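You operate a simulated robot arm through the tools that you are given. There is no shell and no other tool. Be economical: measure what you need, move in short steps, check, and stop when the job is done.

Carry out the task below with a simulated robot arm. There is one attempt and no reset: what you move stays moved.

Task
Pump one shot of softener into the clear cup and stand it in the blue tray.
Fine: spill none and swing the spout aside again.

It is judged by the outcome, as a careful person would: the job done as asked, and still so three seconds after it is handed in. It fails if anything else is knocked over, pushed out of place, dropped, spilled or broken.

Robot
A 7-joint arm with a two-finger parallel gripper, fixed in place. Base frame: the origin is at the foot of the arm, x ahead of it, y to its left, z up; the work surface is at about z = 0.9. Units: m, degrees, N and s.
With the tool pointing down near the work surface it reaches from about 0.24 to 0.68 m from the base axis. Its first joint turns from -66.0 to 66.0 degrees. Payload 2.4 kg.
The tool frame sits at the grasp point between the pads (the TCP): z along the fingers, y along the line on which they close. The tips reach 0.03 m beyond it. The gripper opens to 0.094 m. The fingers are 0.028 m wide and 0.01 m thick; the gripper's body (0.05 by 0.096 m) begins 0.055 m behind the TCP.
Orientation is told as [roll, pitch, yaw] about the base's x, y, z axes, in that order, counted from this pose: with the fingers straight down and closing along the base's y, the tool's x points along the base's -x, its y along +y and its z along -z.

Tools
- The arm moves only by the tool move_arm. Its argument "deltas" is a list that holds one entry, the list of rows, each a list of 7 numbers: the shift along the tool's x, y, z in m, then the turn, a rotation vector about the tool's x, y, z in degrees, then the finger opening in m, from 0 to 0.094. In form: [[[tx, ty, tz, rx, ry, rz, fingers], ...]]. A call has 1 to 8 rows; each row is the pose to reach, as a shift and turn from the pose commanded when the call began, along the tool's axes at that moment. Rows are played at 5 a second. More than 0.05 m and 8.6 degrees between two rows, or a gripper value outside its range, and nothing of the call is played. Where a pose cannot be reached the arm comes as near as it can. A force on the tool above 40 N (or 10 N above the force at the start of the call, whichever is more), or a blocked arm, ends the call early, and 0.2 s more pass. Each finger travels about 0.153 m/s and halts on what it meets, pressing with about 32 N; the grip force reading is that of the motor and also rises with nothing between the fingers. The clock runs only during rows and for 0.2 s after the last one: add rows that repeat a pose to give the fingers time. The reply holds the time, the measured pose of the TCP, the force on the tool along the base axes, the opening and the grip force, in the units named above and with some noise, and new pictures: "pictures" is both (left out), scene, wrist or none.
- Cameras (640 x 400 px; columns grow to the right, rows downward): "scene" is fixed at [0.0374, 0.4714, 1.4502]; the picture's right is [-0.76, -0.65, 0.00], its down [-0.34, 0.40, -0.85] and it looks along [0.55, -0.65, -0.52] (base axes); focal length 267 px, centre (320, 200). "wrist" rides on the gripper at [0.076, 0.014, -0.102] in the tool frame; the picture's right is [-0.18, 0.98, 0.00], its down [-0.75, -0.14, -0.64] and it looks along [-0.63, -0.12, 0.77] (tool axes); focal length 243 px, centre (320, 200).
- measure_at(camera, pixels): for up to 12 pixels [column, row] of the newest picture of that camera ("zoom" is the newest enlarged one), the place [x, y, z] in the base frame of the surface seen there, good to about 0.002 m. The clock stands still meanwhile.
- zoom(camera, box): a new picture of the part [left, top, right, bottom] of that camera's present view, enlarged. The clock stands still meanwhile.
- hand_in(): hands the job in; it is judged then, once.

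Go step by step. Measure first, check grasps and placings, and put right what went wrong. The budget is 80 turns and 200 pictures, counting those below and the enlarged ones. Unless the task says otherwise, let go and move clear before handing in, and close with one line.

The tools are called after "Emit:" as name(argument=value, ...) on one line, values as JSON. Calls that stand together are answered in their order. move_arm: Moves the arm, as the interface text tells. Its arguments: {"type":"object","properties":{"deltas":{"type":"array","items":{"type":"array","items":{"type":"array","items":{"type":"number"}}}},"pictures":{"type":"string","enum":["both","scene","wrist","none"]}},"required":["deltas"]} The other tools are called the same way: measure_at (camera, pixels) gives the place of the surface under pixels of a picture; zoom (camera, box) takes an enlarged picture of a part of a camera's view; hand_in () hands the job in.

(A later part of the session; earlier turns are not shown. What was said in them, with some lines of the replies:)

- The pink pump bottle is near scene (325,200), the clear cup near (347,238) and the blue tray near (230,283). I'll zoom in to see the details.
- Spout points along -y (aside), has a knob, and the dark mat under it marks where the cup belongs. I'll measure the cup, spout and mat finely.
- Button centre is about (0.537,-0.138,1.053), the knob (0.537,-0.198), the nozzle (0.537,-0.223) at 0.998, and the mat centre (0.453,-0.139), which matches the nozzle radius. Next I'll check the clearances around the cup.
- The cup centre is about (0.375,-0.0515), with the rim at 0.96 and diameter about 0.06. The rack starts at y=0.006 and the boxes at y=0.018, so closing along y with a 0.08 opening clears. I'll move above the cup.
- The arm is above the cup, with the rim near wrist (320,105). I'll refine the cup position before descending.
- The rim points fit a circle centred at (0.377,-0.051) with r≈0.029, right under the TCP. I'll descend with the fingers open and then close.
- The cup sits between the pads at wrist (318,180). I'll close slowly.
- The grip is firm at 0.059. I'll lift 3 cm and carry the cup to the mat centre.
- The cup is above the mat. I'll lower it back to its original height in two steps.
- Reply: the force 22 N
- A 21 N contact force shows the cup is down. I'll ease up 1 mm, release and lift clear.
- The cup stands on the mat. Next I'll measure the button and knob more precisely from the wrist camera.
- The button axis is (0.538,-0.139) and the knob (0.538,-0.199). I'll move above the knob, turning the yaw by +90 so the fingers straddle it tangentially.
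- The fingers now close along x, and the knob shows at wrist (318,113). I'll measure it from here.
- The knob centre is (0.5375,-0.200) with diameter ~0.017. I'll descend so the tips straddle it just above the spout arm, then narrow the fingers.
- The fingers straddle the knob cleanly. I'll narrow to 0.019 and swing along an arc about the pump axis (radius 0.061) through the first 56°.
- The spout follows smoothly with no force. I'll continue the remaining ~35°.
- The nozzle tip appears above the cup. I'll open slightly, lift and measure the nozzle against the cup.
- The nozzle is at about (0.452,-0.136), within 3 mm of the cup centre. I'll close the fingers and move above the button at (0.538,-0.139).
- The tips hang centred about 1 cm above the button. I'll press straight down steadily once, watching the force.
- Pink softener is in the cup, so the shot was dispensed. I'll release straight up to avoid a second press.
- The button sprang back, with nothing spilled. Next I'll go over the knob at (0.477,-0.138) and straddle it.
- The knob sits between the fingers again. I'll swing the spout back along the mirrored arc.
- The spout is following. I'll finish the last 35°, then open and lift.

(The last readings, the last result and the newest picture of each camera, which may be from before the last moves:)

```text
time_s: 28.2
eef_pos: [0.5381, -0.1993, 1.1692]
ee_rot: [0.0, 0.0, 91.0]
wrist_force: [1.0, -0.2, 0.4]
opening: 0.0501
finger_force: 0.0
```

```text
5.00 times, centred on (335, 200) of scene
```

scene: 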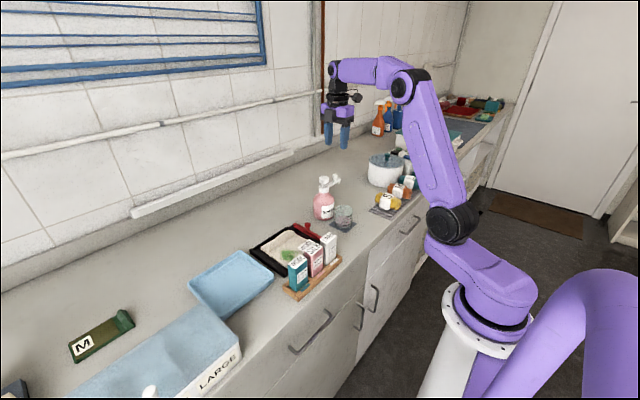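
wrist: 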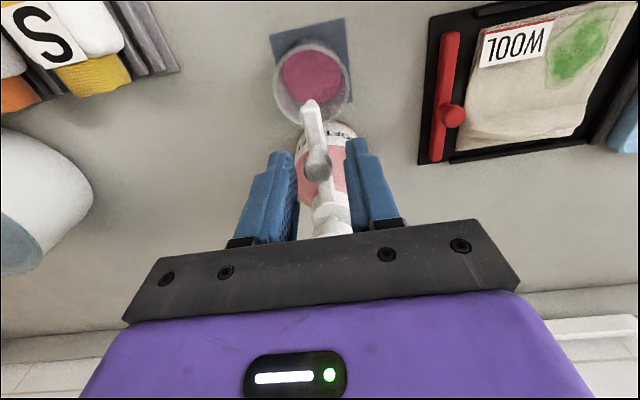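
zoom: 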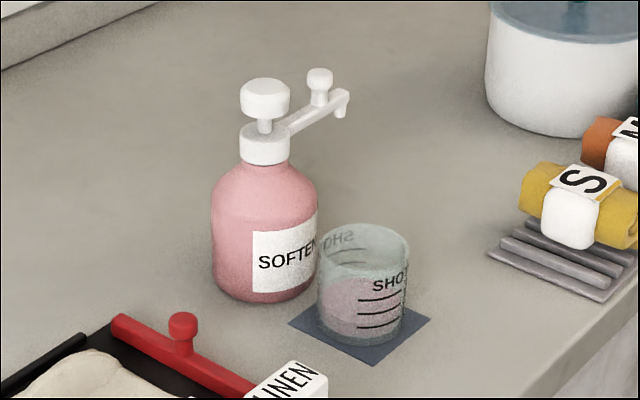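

The spout is aside again. I'll return above the cup, turning the yaw back to 0.

Emit:
move_arm(deltas=[[[-0.0075, 0.0106, 0, 0, 0, 8, 0.075], [-0.015, 0.0212, 0, 0, 0, 16, 0.075], [-0.0225, 0.0319, 0, 0, 0, 24, 0.075], [-0.03, 0.0425, 0, 0, 0, 32, 0.075], [-0.0375, 0.053, 0, 0, 0, 40, 0.075], [-0.045, 0.0637, 0, 0, 0, 48, 0.075], [-0.0525, 0.0744, 0, 0, 0, 56, 0.075], [-0.06, 0.085, 0, 0, 0, 64, 0.075]]], pictures="none")

Emit:
move_arm(deltas=[[[0, 0, 0, 0, 0, 8, 0.078], [0, 0, 0, 0, 0, 16, 0.078], [0, 0, 0, 0, 0, 22, 0.078], [0, 0, 0, 0, 0, 27, 0.078], [0, 0, 0, 0, 0, 27, 0.078]]], pictures="wrist")

Emit:
zoom(camera="wrist", box=[270, 20, 370, 120])

```text
time_s: 30.0
eef_pos: [0.4525, -0.1425, 1.1661]
ee_rot: [0.0, 0.0, 26.8]
wrist_force: [-0.1, 0.6, -0.5]
opening: 0.075
finger_force: 0.1
```

```text
time_s: 31.2
eef_pos: [0.4538, -0.1434, 1.1675]
ee_rot: [0.0, -0.1, -0.2]
wrist_force: [-0.4, -0.2, -0.3]
opening: 0.078
finger_force: 0.0
```

wrist: 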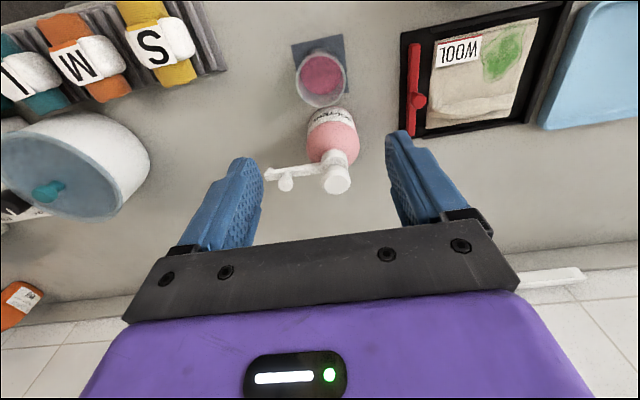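

```text
4.00 times, centred on (320, 70) of wrist
```

zoom: 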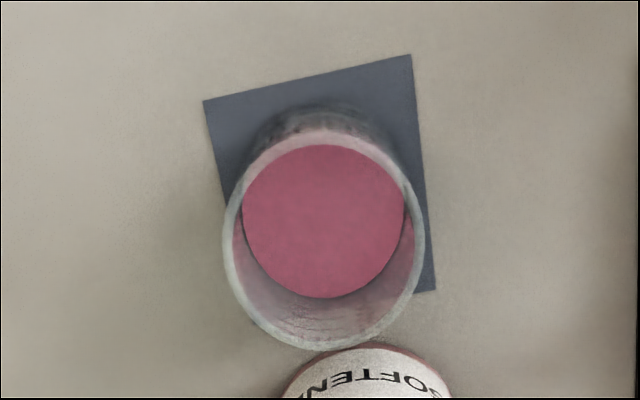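

Emit:
measure_at(camera="zoom", pixels=[[228, 250], [420, 240], [410, 195], [235, 195], [260, 325], [390, 320], [325, 345], [325, 134], [322, 220]])

Emit:
measure_at(camera="scene", pixels=[[193, 283], [241, 252], [273, 280], [212, 316], [230, 280], [215, 270], [235, 300], [255, 272], [240, 265], [210, 290]])

Emit:
zoom(camera="scene", box=[170, 230, 350, 340])

```text
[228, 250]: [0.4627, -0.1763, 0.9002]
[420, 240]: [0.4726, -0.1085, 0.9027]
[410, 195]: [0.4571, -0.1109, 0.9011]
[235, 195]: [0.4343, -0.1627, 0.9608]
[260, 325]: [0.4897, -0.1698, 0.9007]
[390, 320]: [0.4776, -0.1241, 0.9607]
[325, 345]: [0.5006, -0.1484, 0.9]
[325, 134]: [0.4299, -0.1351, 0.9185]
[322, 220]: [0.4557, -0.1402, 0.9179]
```

```text
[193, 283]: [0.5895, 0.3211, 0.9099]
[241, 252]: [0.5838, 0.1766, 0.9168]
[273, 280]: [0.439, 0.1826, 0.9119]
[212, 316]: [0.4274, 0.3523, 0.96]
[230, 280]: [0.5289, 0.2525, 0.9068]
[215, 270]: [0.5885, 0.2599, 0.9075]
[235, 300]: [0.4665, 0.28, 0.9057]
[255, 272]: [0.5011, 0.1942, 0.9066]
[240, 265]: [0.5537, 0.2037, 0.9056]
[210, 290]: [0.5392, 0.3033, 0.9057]
```

```text
3.56 times, centred on (260, 285) of scene
```

zoom: 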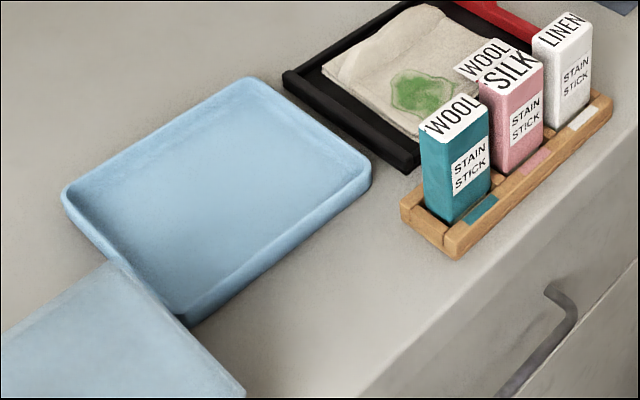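

The cup centre is about (0.455,-0.141). The tray floor is at 0.906, spanning x 0.43–0.595 and y 0.18–0.335, so I'll target (0.515,0.25). I'll descend around the cup first.

Emit:
move_arm(deltas=[[[-0.001, 0.002, 0.04, 0, 0, 0, 0.078], [-0.001, 0.002, 0.08, 0, 0, 0, 0.078], [-0.001, 0.002, 0.12, 0, 0, 0, 0.078], [-0.001, 0.002, 0.15, 0, 0, 0, 0.078], [-0.001, 0.002, 0.18, 0, 0, 0, 0.078], [-0.001, 0.002, 0.205, 0, 0, 0, 0.078], [-0.001, 0.002, 0.224, 0, 0, 0, 0.078], [-0.001, 0.002, 0.224, 0, 0, 0, 0.068]]])

```text
time_s: 33.0
eef_pos: [0.4535, -0.1413, 0.9428]
ee_rot: [0.0, 0.0, 0.0]
wrist_force: [0.2, 0.3, -0.3]
opening: 0.0681
finger_force: 0.2
```

scene: 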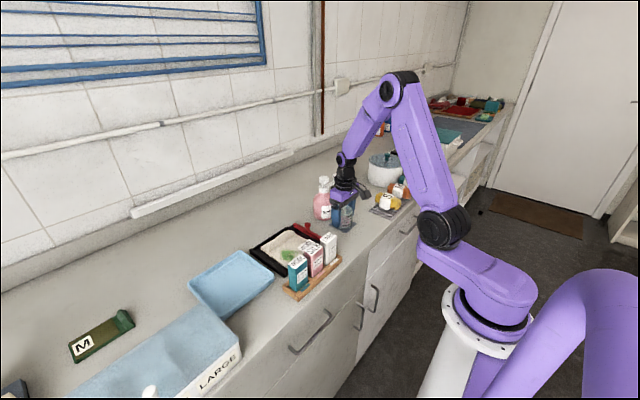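
wrist: 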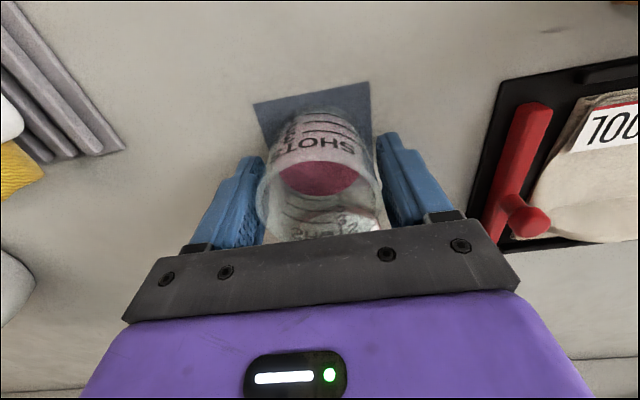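

The cup is centred between the pads. I'll close slowly and lift gently.

Emit:
move_arm(deltas=[[[0, 0, 0, 0, 0, 0, 0.062], [0, 0, 0, 0, 0, 0, 0.059], [0, 0, 0, 0, 0, 0, 0.055], [0, 0, 0, 0, 0, 0, 0.055], [0, 0, -0.005, 0, 0, 0, 0.055], [0, 0, -0.015, 0, 0, 0, 0.055], [0, 0, -0.025, 0, 0, 0, 0.055], [0, 0, -0.03, 0, 0, 0, 0.055]]])

```text
time_s: 34.8
eef_pos: [0.4543, -0.1402, 0.9735]
ee_rot: [-0.1, -0.1, -0.1]
wrist_force: [-0.1, 0.4, -0.9]
opening: 0.0593
finger_force: 32.2
```

scene: 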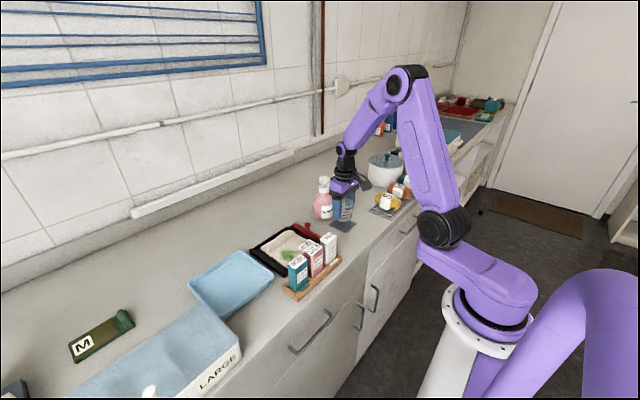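
wrist: 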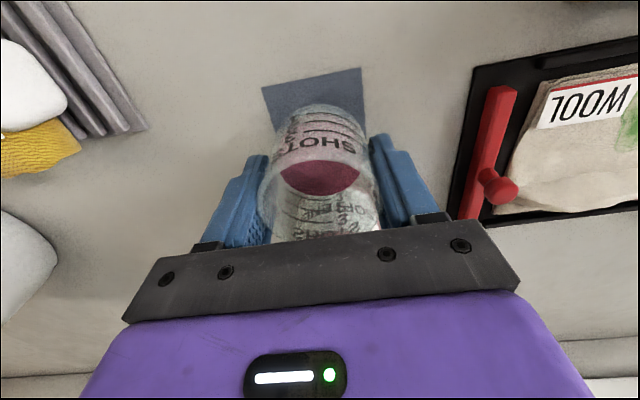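

The cup is held and level. I'll lift another 8 cm, then travel toward the tray in gently ramped steps.

Emit:
move_arm(deltas=[[[0, 0, -0.005, 0, 0, 0, 0.055], [0, 0, -0.016, 0, 0, 0, 0.055], [0, 0, -0.03, 0, 0, 0, 0.055], [0, 0, -0.045, 0, 0, 0, 0.055], [0, 0, -0.06, 0, 0, 0, 0.055], [0, 0, -0.072, 0, 0, 0, 0.055], [0, 0, -0.078, 0, 0, 0, 0.055], [0, 0, -0.08, 0, 0, 0, 0.055]]], pictures="none")

Emit:
move_arm(deltas=[[[-0.001, 0.006, 0, 0, 0, 0, 0.055], [-0.003, 0.02, 0, 0, 0, 0, 0.055], [-0.006, 0.04, 0, 0, 0, 0, 0.055], [-0.01, 0.065, 0, 0, 0, 0, 0.055], [-0.014, 0.09, 0, 0, 0, 0, 0.055], [-0.017, 0.112, 0, 0, 0, 0, 0.055], [-0.019, 0.125, 0, 0, 0, 0, 0.055], [-0.02, 0.13, 0, 0, 0, 0, 0.055]]], pictures="none")

Emit:
move_arm(deltas=[[[-0.001, 0.006, 0, 0, 0, 0, 0.055], [-0.003, 0.02, 0, 0, 0, 0, 0.055], [-0.006, 0.04, 0, 0, 0, 0, 0.055], [-0.01, 0.065, 0, 0, 0, 0, 0.055], [-0.014, 0.09, 0, 0, 0, 0, 0.055], [-0.017, 0.112, 0, 0, 0, 0, 0.055], [-0.019, 0.125, 0, 0, 0, 0, 0.055], [-0.02, 0.13, 0, 0, 0, 0, 0.055]]])

```text
time_s: 36.6
eef_pos: [0.4534, -0.1411, 1.0528]
ee_rot: [-0.1, 0.1, -0.1]
wrist_force: [-0.5, 0.2, -1.2]
opening: 0.0588
finger_force: 31.3
```

```text
time_s: 38.4
eef_pos: [0.4737, -0.0101, 1.0528]
ee_rot: [0.1, 0.0, -0.1]
wrist_force: [-0.2, -0.4, -0.8]
opening: 0.059
finger_force: 31.6
```

```text
time_s: 40.2
eef_pos: [0.4949, 0.1188, 1.0541]
ee_rot: [0.0, 0.0, 0.0]
wrist_force: [0.0, 0.4, -1.1]
opening: 0.0588
finger_force: 31.6
```

scene: 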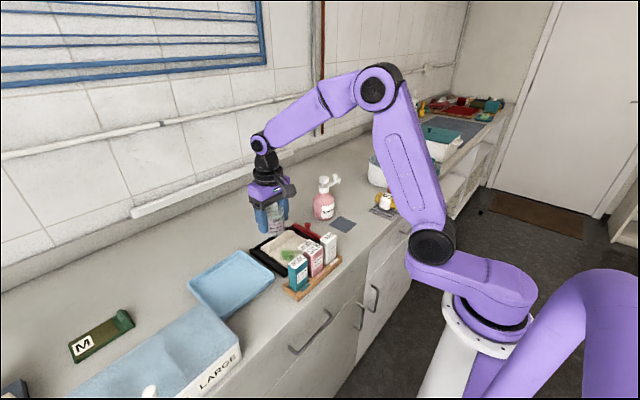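
wrist: 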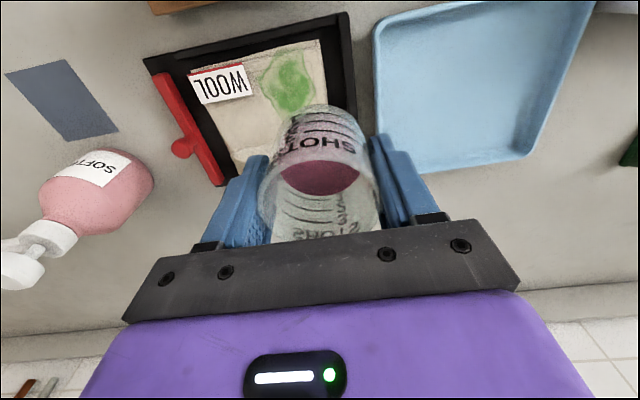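

The liquid is level and steady. I'll go the last 0.135 m to above the tray, then descend to a little above its floor.

Emit:
move_arm(deltas=[[[-0.001, 0.006, 0, 0, 0, 0, 0.055], [-0.003, 0.02, 0, 0, 0, 0, 0.055], [-0.006, 0.042, 0, 0, 0, 0, 0.055], [-0.01, 0.068, 0, 0, 0, 0, 0.055], [-0.014, 0.094, 0, 0, 0, 0, 0.055], [-0.017, 0.116, 0, 0, 0, 0, 0.055], [-0.019, 0.13, 0, 0, 0, 0, 0.055], [-0.02, 0.135, 0, 0, 0, 0, 0.055]]], pictures="none")

Emit:
move_arm(deltas=[[[0, 0, 0.006, 0, 0, 0, 0.055], [0, 0, 0.018, 0, 0, 0, 0.055], [0, 0, 0.034, 0, 0, 0, 0.055], [0, 0, 0.05, 0, 0, 0, 0.055], [0, 0, 0.066, 0, 0, 0, 0.055], [0, 0, 0.08, 0, 0, 0, 0.055], [0, 0, 0.089, 0, 0, 0, 0.055], [0, 0, 0.094, 0, 0, 0, 0.055]]])

Emit:
zoom(camera="scene", box=[170, 220, 310, 340])

```text
time_s: 42.0
eef_pos: [0.5135, 0.256, 1.0535]
ee_rot: [0.0, 0.0, 0.0]
wrist_force: [-0.4, -0.8, -0.5]
opening: 0.0591
finger_force: 32.3
```

```text
time_s: 43.8
eef_pos: [0.5139, 0.2538, 0.9579]
ee_rot: [0.0, -0.1, 0.0]
wrist_force: [-0.4, -0.4, -1.5]
opening: 0.0589
finger_force: 32.2
```

scene: 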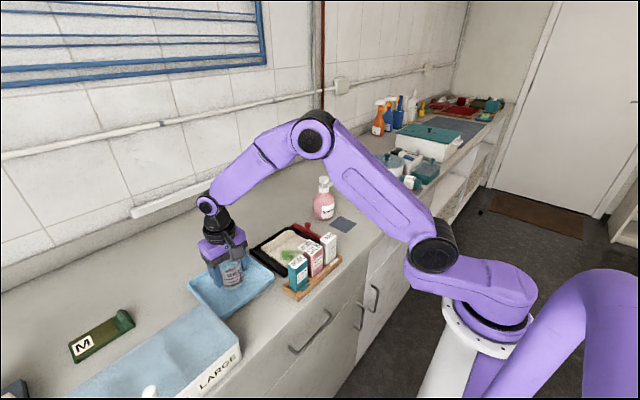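
wrist: 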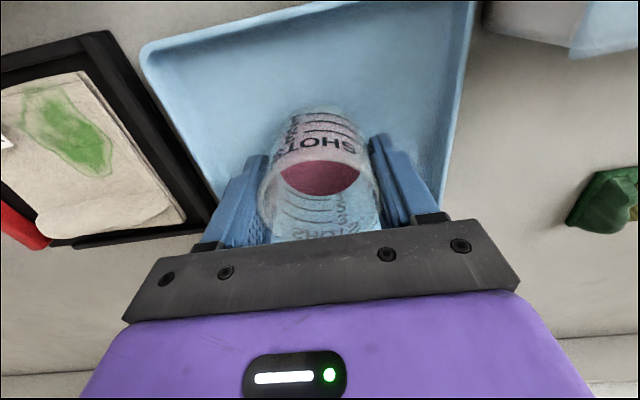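

```text
3.33 times, centred on (240, 280) of scene
```

zoom: 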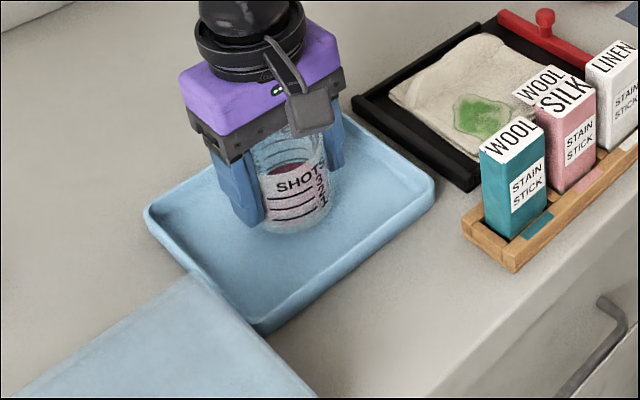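

The cup is inside the tray at roughly 9 mm above the floor. I'll lower slowly to contact.

Emit:
move_arm(deltas=[[[0, 0, 0.003, 0, 0, 0, 0.055], [0, 0, 0.0055, 0, 0, 0, 0.055], [0, 0, 0.0075, 0, 0, 0, 0.055], [0, 0, 0.009, 0, 0, 0, 0.055], [0, 0, 0.009, 0, 0, 0, 0.055]]], pictures="none")

```text
time_s: 45.0
eef_pos: [0.5152, 0.2545, 0.9502]
ee_rot: [0.0, 0.0, -0.1]
wrist_force: [-0.1, -0.3, -0.9]
opening: 0.0591
finger_force: 31.7
```

Emit:
move_arm(deltas=[[[0, 0, 0.001, 0, 0, 0, 0.055], [0, 0, 0.002, 0, 0, 0, 0.055], [0, 0, 0.002, 0, 0, 0, 0.055]]], pictures="none")

```text
time_s: 45.8
eef_pos: [0.5162, 0.2541, 0.948]
ee_rot: [0.0, 0.1, 0.0]
wrist_force: [-0.1, -0.2, 1.7]
opening: 0.0587
finger_force: 32.2
```

The force just rose slightly to 1.7 N, so first contact is near. I'll go one more millimetre.

Emit:
move_arm(deltas=[[[0, 0, 0.0005, 0, 0, 0, 0.055], [0, 0, 0.001, 0, 0, 0, 0.055], [0, 0, 0.001, 0, 0, 0, 0.055]]], pictures="wrist")

```text
time_s: 46.6
eef_pos: [0.5151, 0.2551, 0.9485]
ee_rot: [0.0, -0.1, -0.1]
wrist_force: [-0.1, -3.3, 11.2]
opening: 0.0592
finger_force: 31.7
```

wrist: 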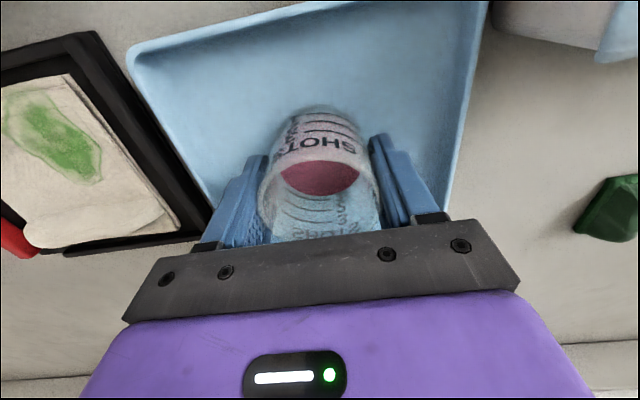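

An 11 N contact force shows the cup stands on the tray floor. I'll ease off, open slowly and lift clear.

Emit:
move_arm(deltas=[[[0, 0, -0.0005, 0, 0, 0, 0.06], [0, 0, -0.0005, 0, 0, 0, 0.066], [0, 0, -0.0005, 0, 0, 0, 0.076], [0, 0, -0.0005, 0, 0, 0, 0.076], [0, 0, -0.02, 0, 0, 0, 0.076], [0, 0, -0.05, 0, 0, 0, 0.076], [0, 0, -0.09, 0, 0, 0, 0.076], [0, 0, -0.13, 0, 0, 0, 0.076]]], pictures="none")

Emit:
move_arm(deltas=[[[0.02, -0.01, -0.03, 0, 0, 0, 0.076], [0.05, -0.02, -0.06, 0, 0, 0, 0.076], [0.08, -0.03, -0.09, 0, 0, 0, 0.076], [0.1, -0.04, -0.12, 0, 0, 0, 0.076], [0.1, -0.04, -0.12, 0, 0, 0, 0.076]]])

Emit:
zoom(camera="scene", box=[170, 160, 370, 330])

```text
time_s: 48.4
eef_pos: [0.5136, 0.254, 1.08]
ee_rot: [0.0, 0.1, 0.0]
wrist_force: [0.0, -0.4, 1.1]
opening: 0.0759
finger_force: 0.2
```

```text
time_s: 49.6
eef_pos: [0.4133, 0.2158, 1.1994]
ee_rot: [0.0, 0.0, -0.1]
wrist_force: [-0.1, 0.3, 0.1]
opening: 0.0764
finger_force: 0.0
```

scene: 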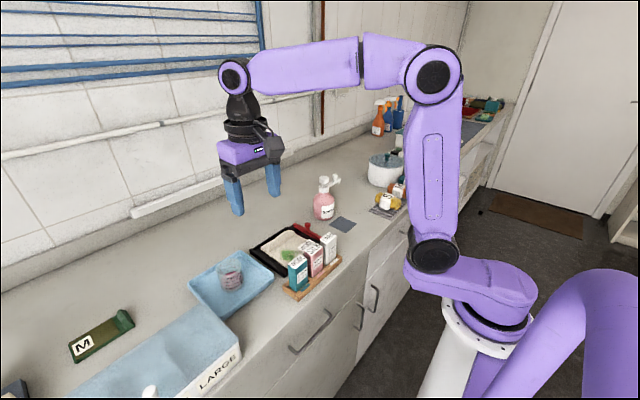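
wrist: 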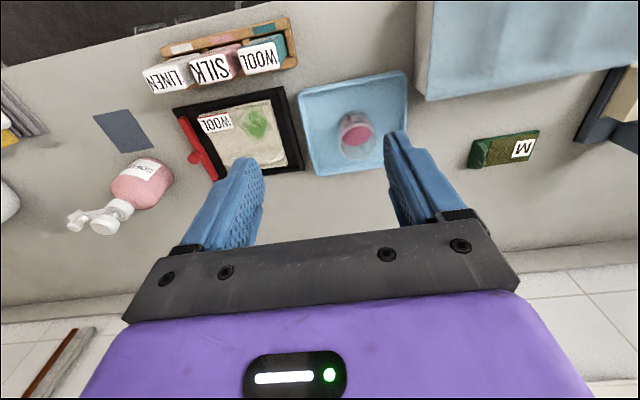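

```text
2.35 times, centred on (270, 245) of scene
```

zoom: 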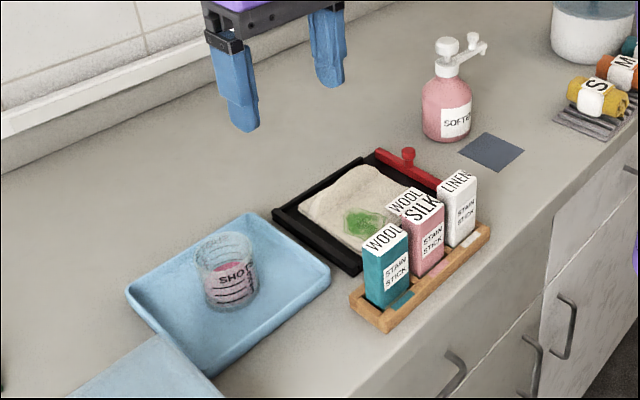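

The cup with the softener stands in the blue tray (scene 230,275), the spout points aside, the mat is clean and nothing else has moved. I'm handing in.

Emit:
hand_in()

```text
The job is handed in.
```

The clear cup holds one shot of softener and stands upright in the blue tray; I saw no spills, the spout is swung aside again, and the job is handed in.
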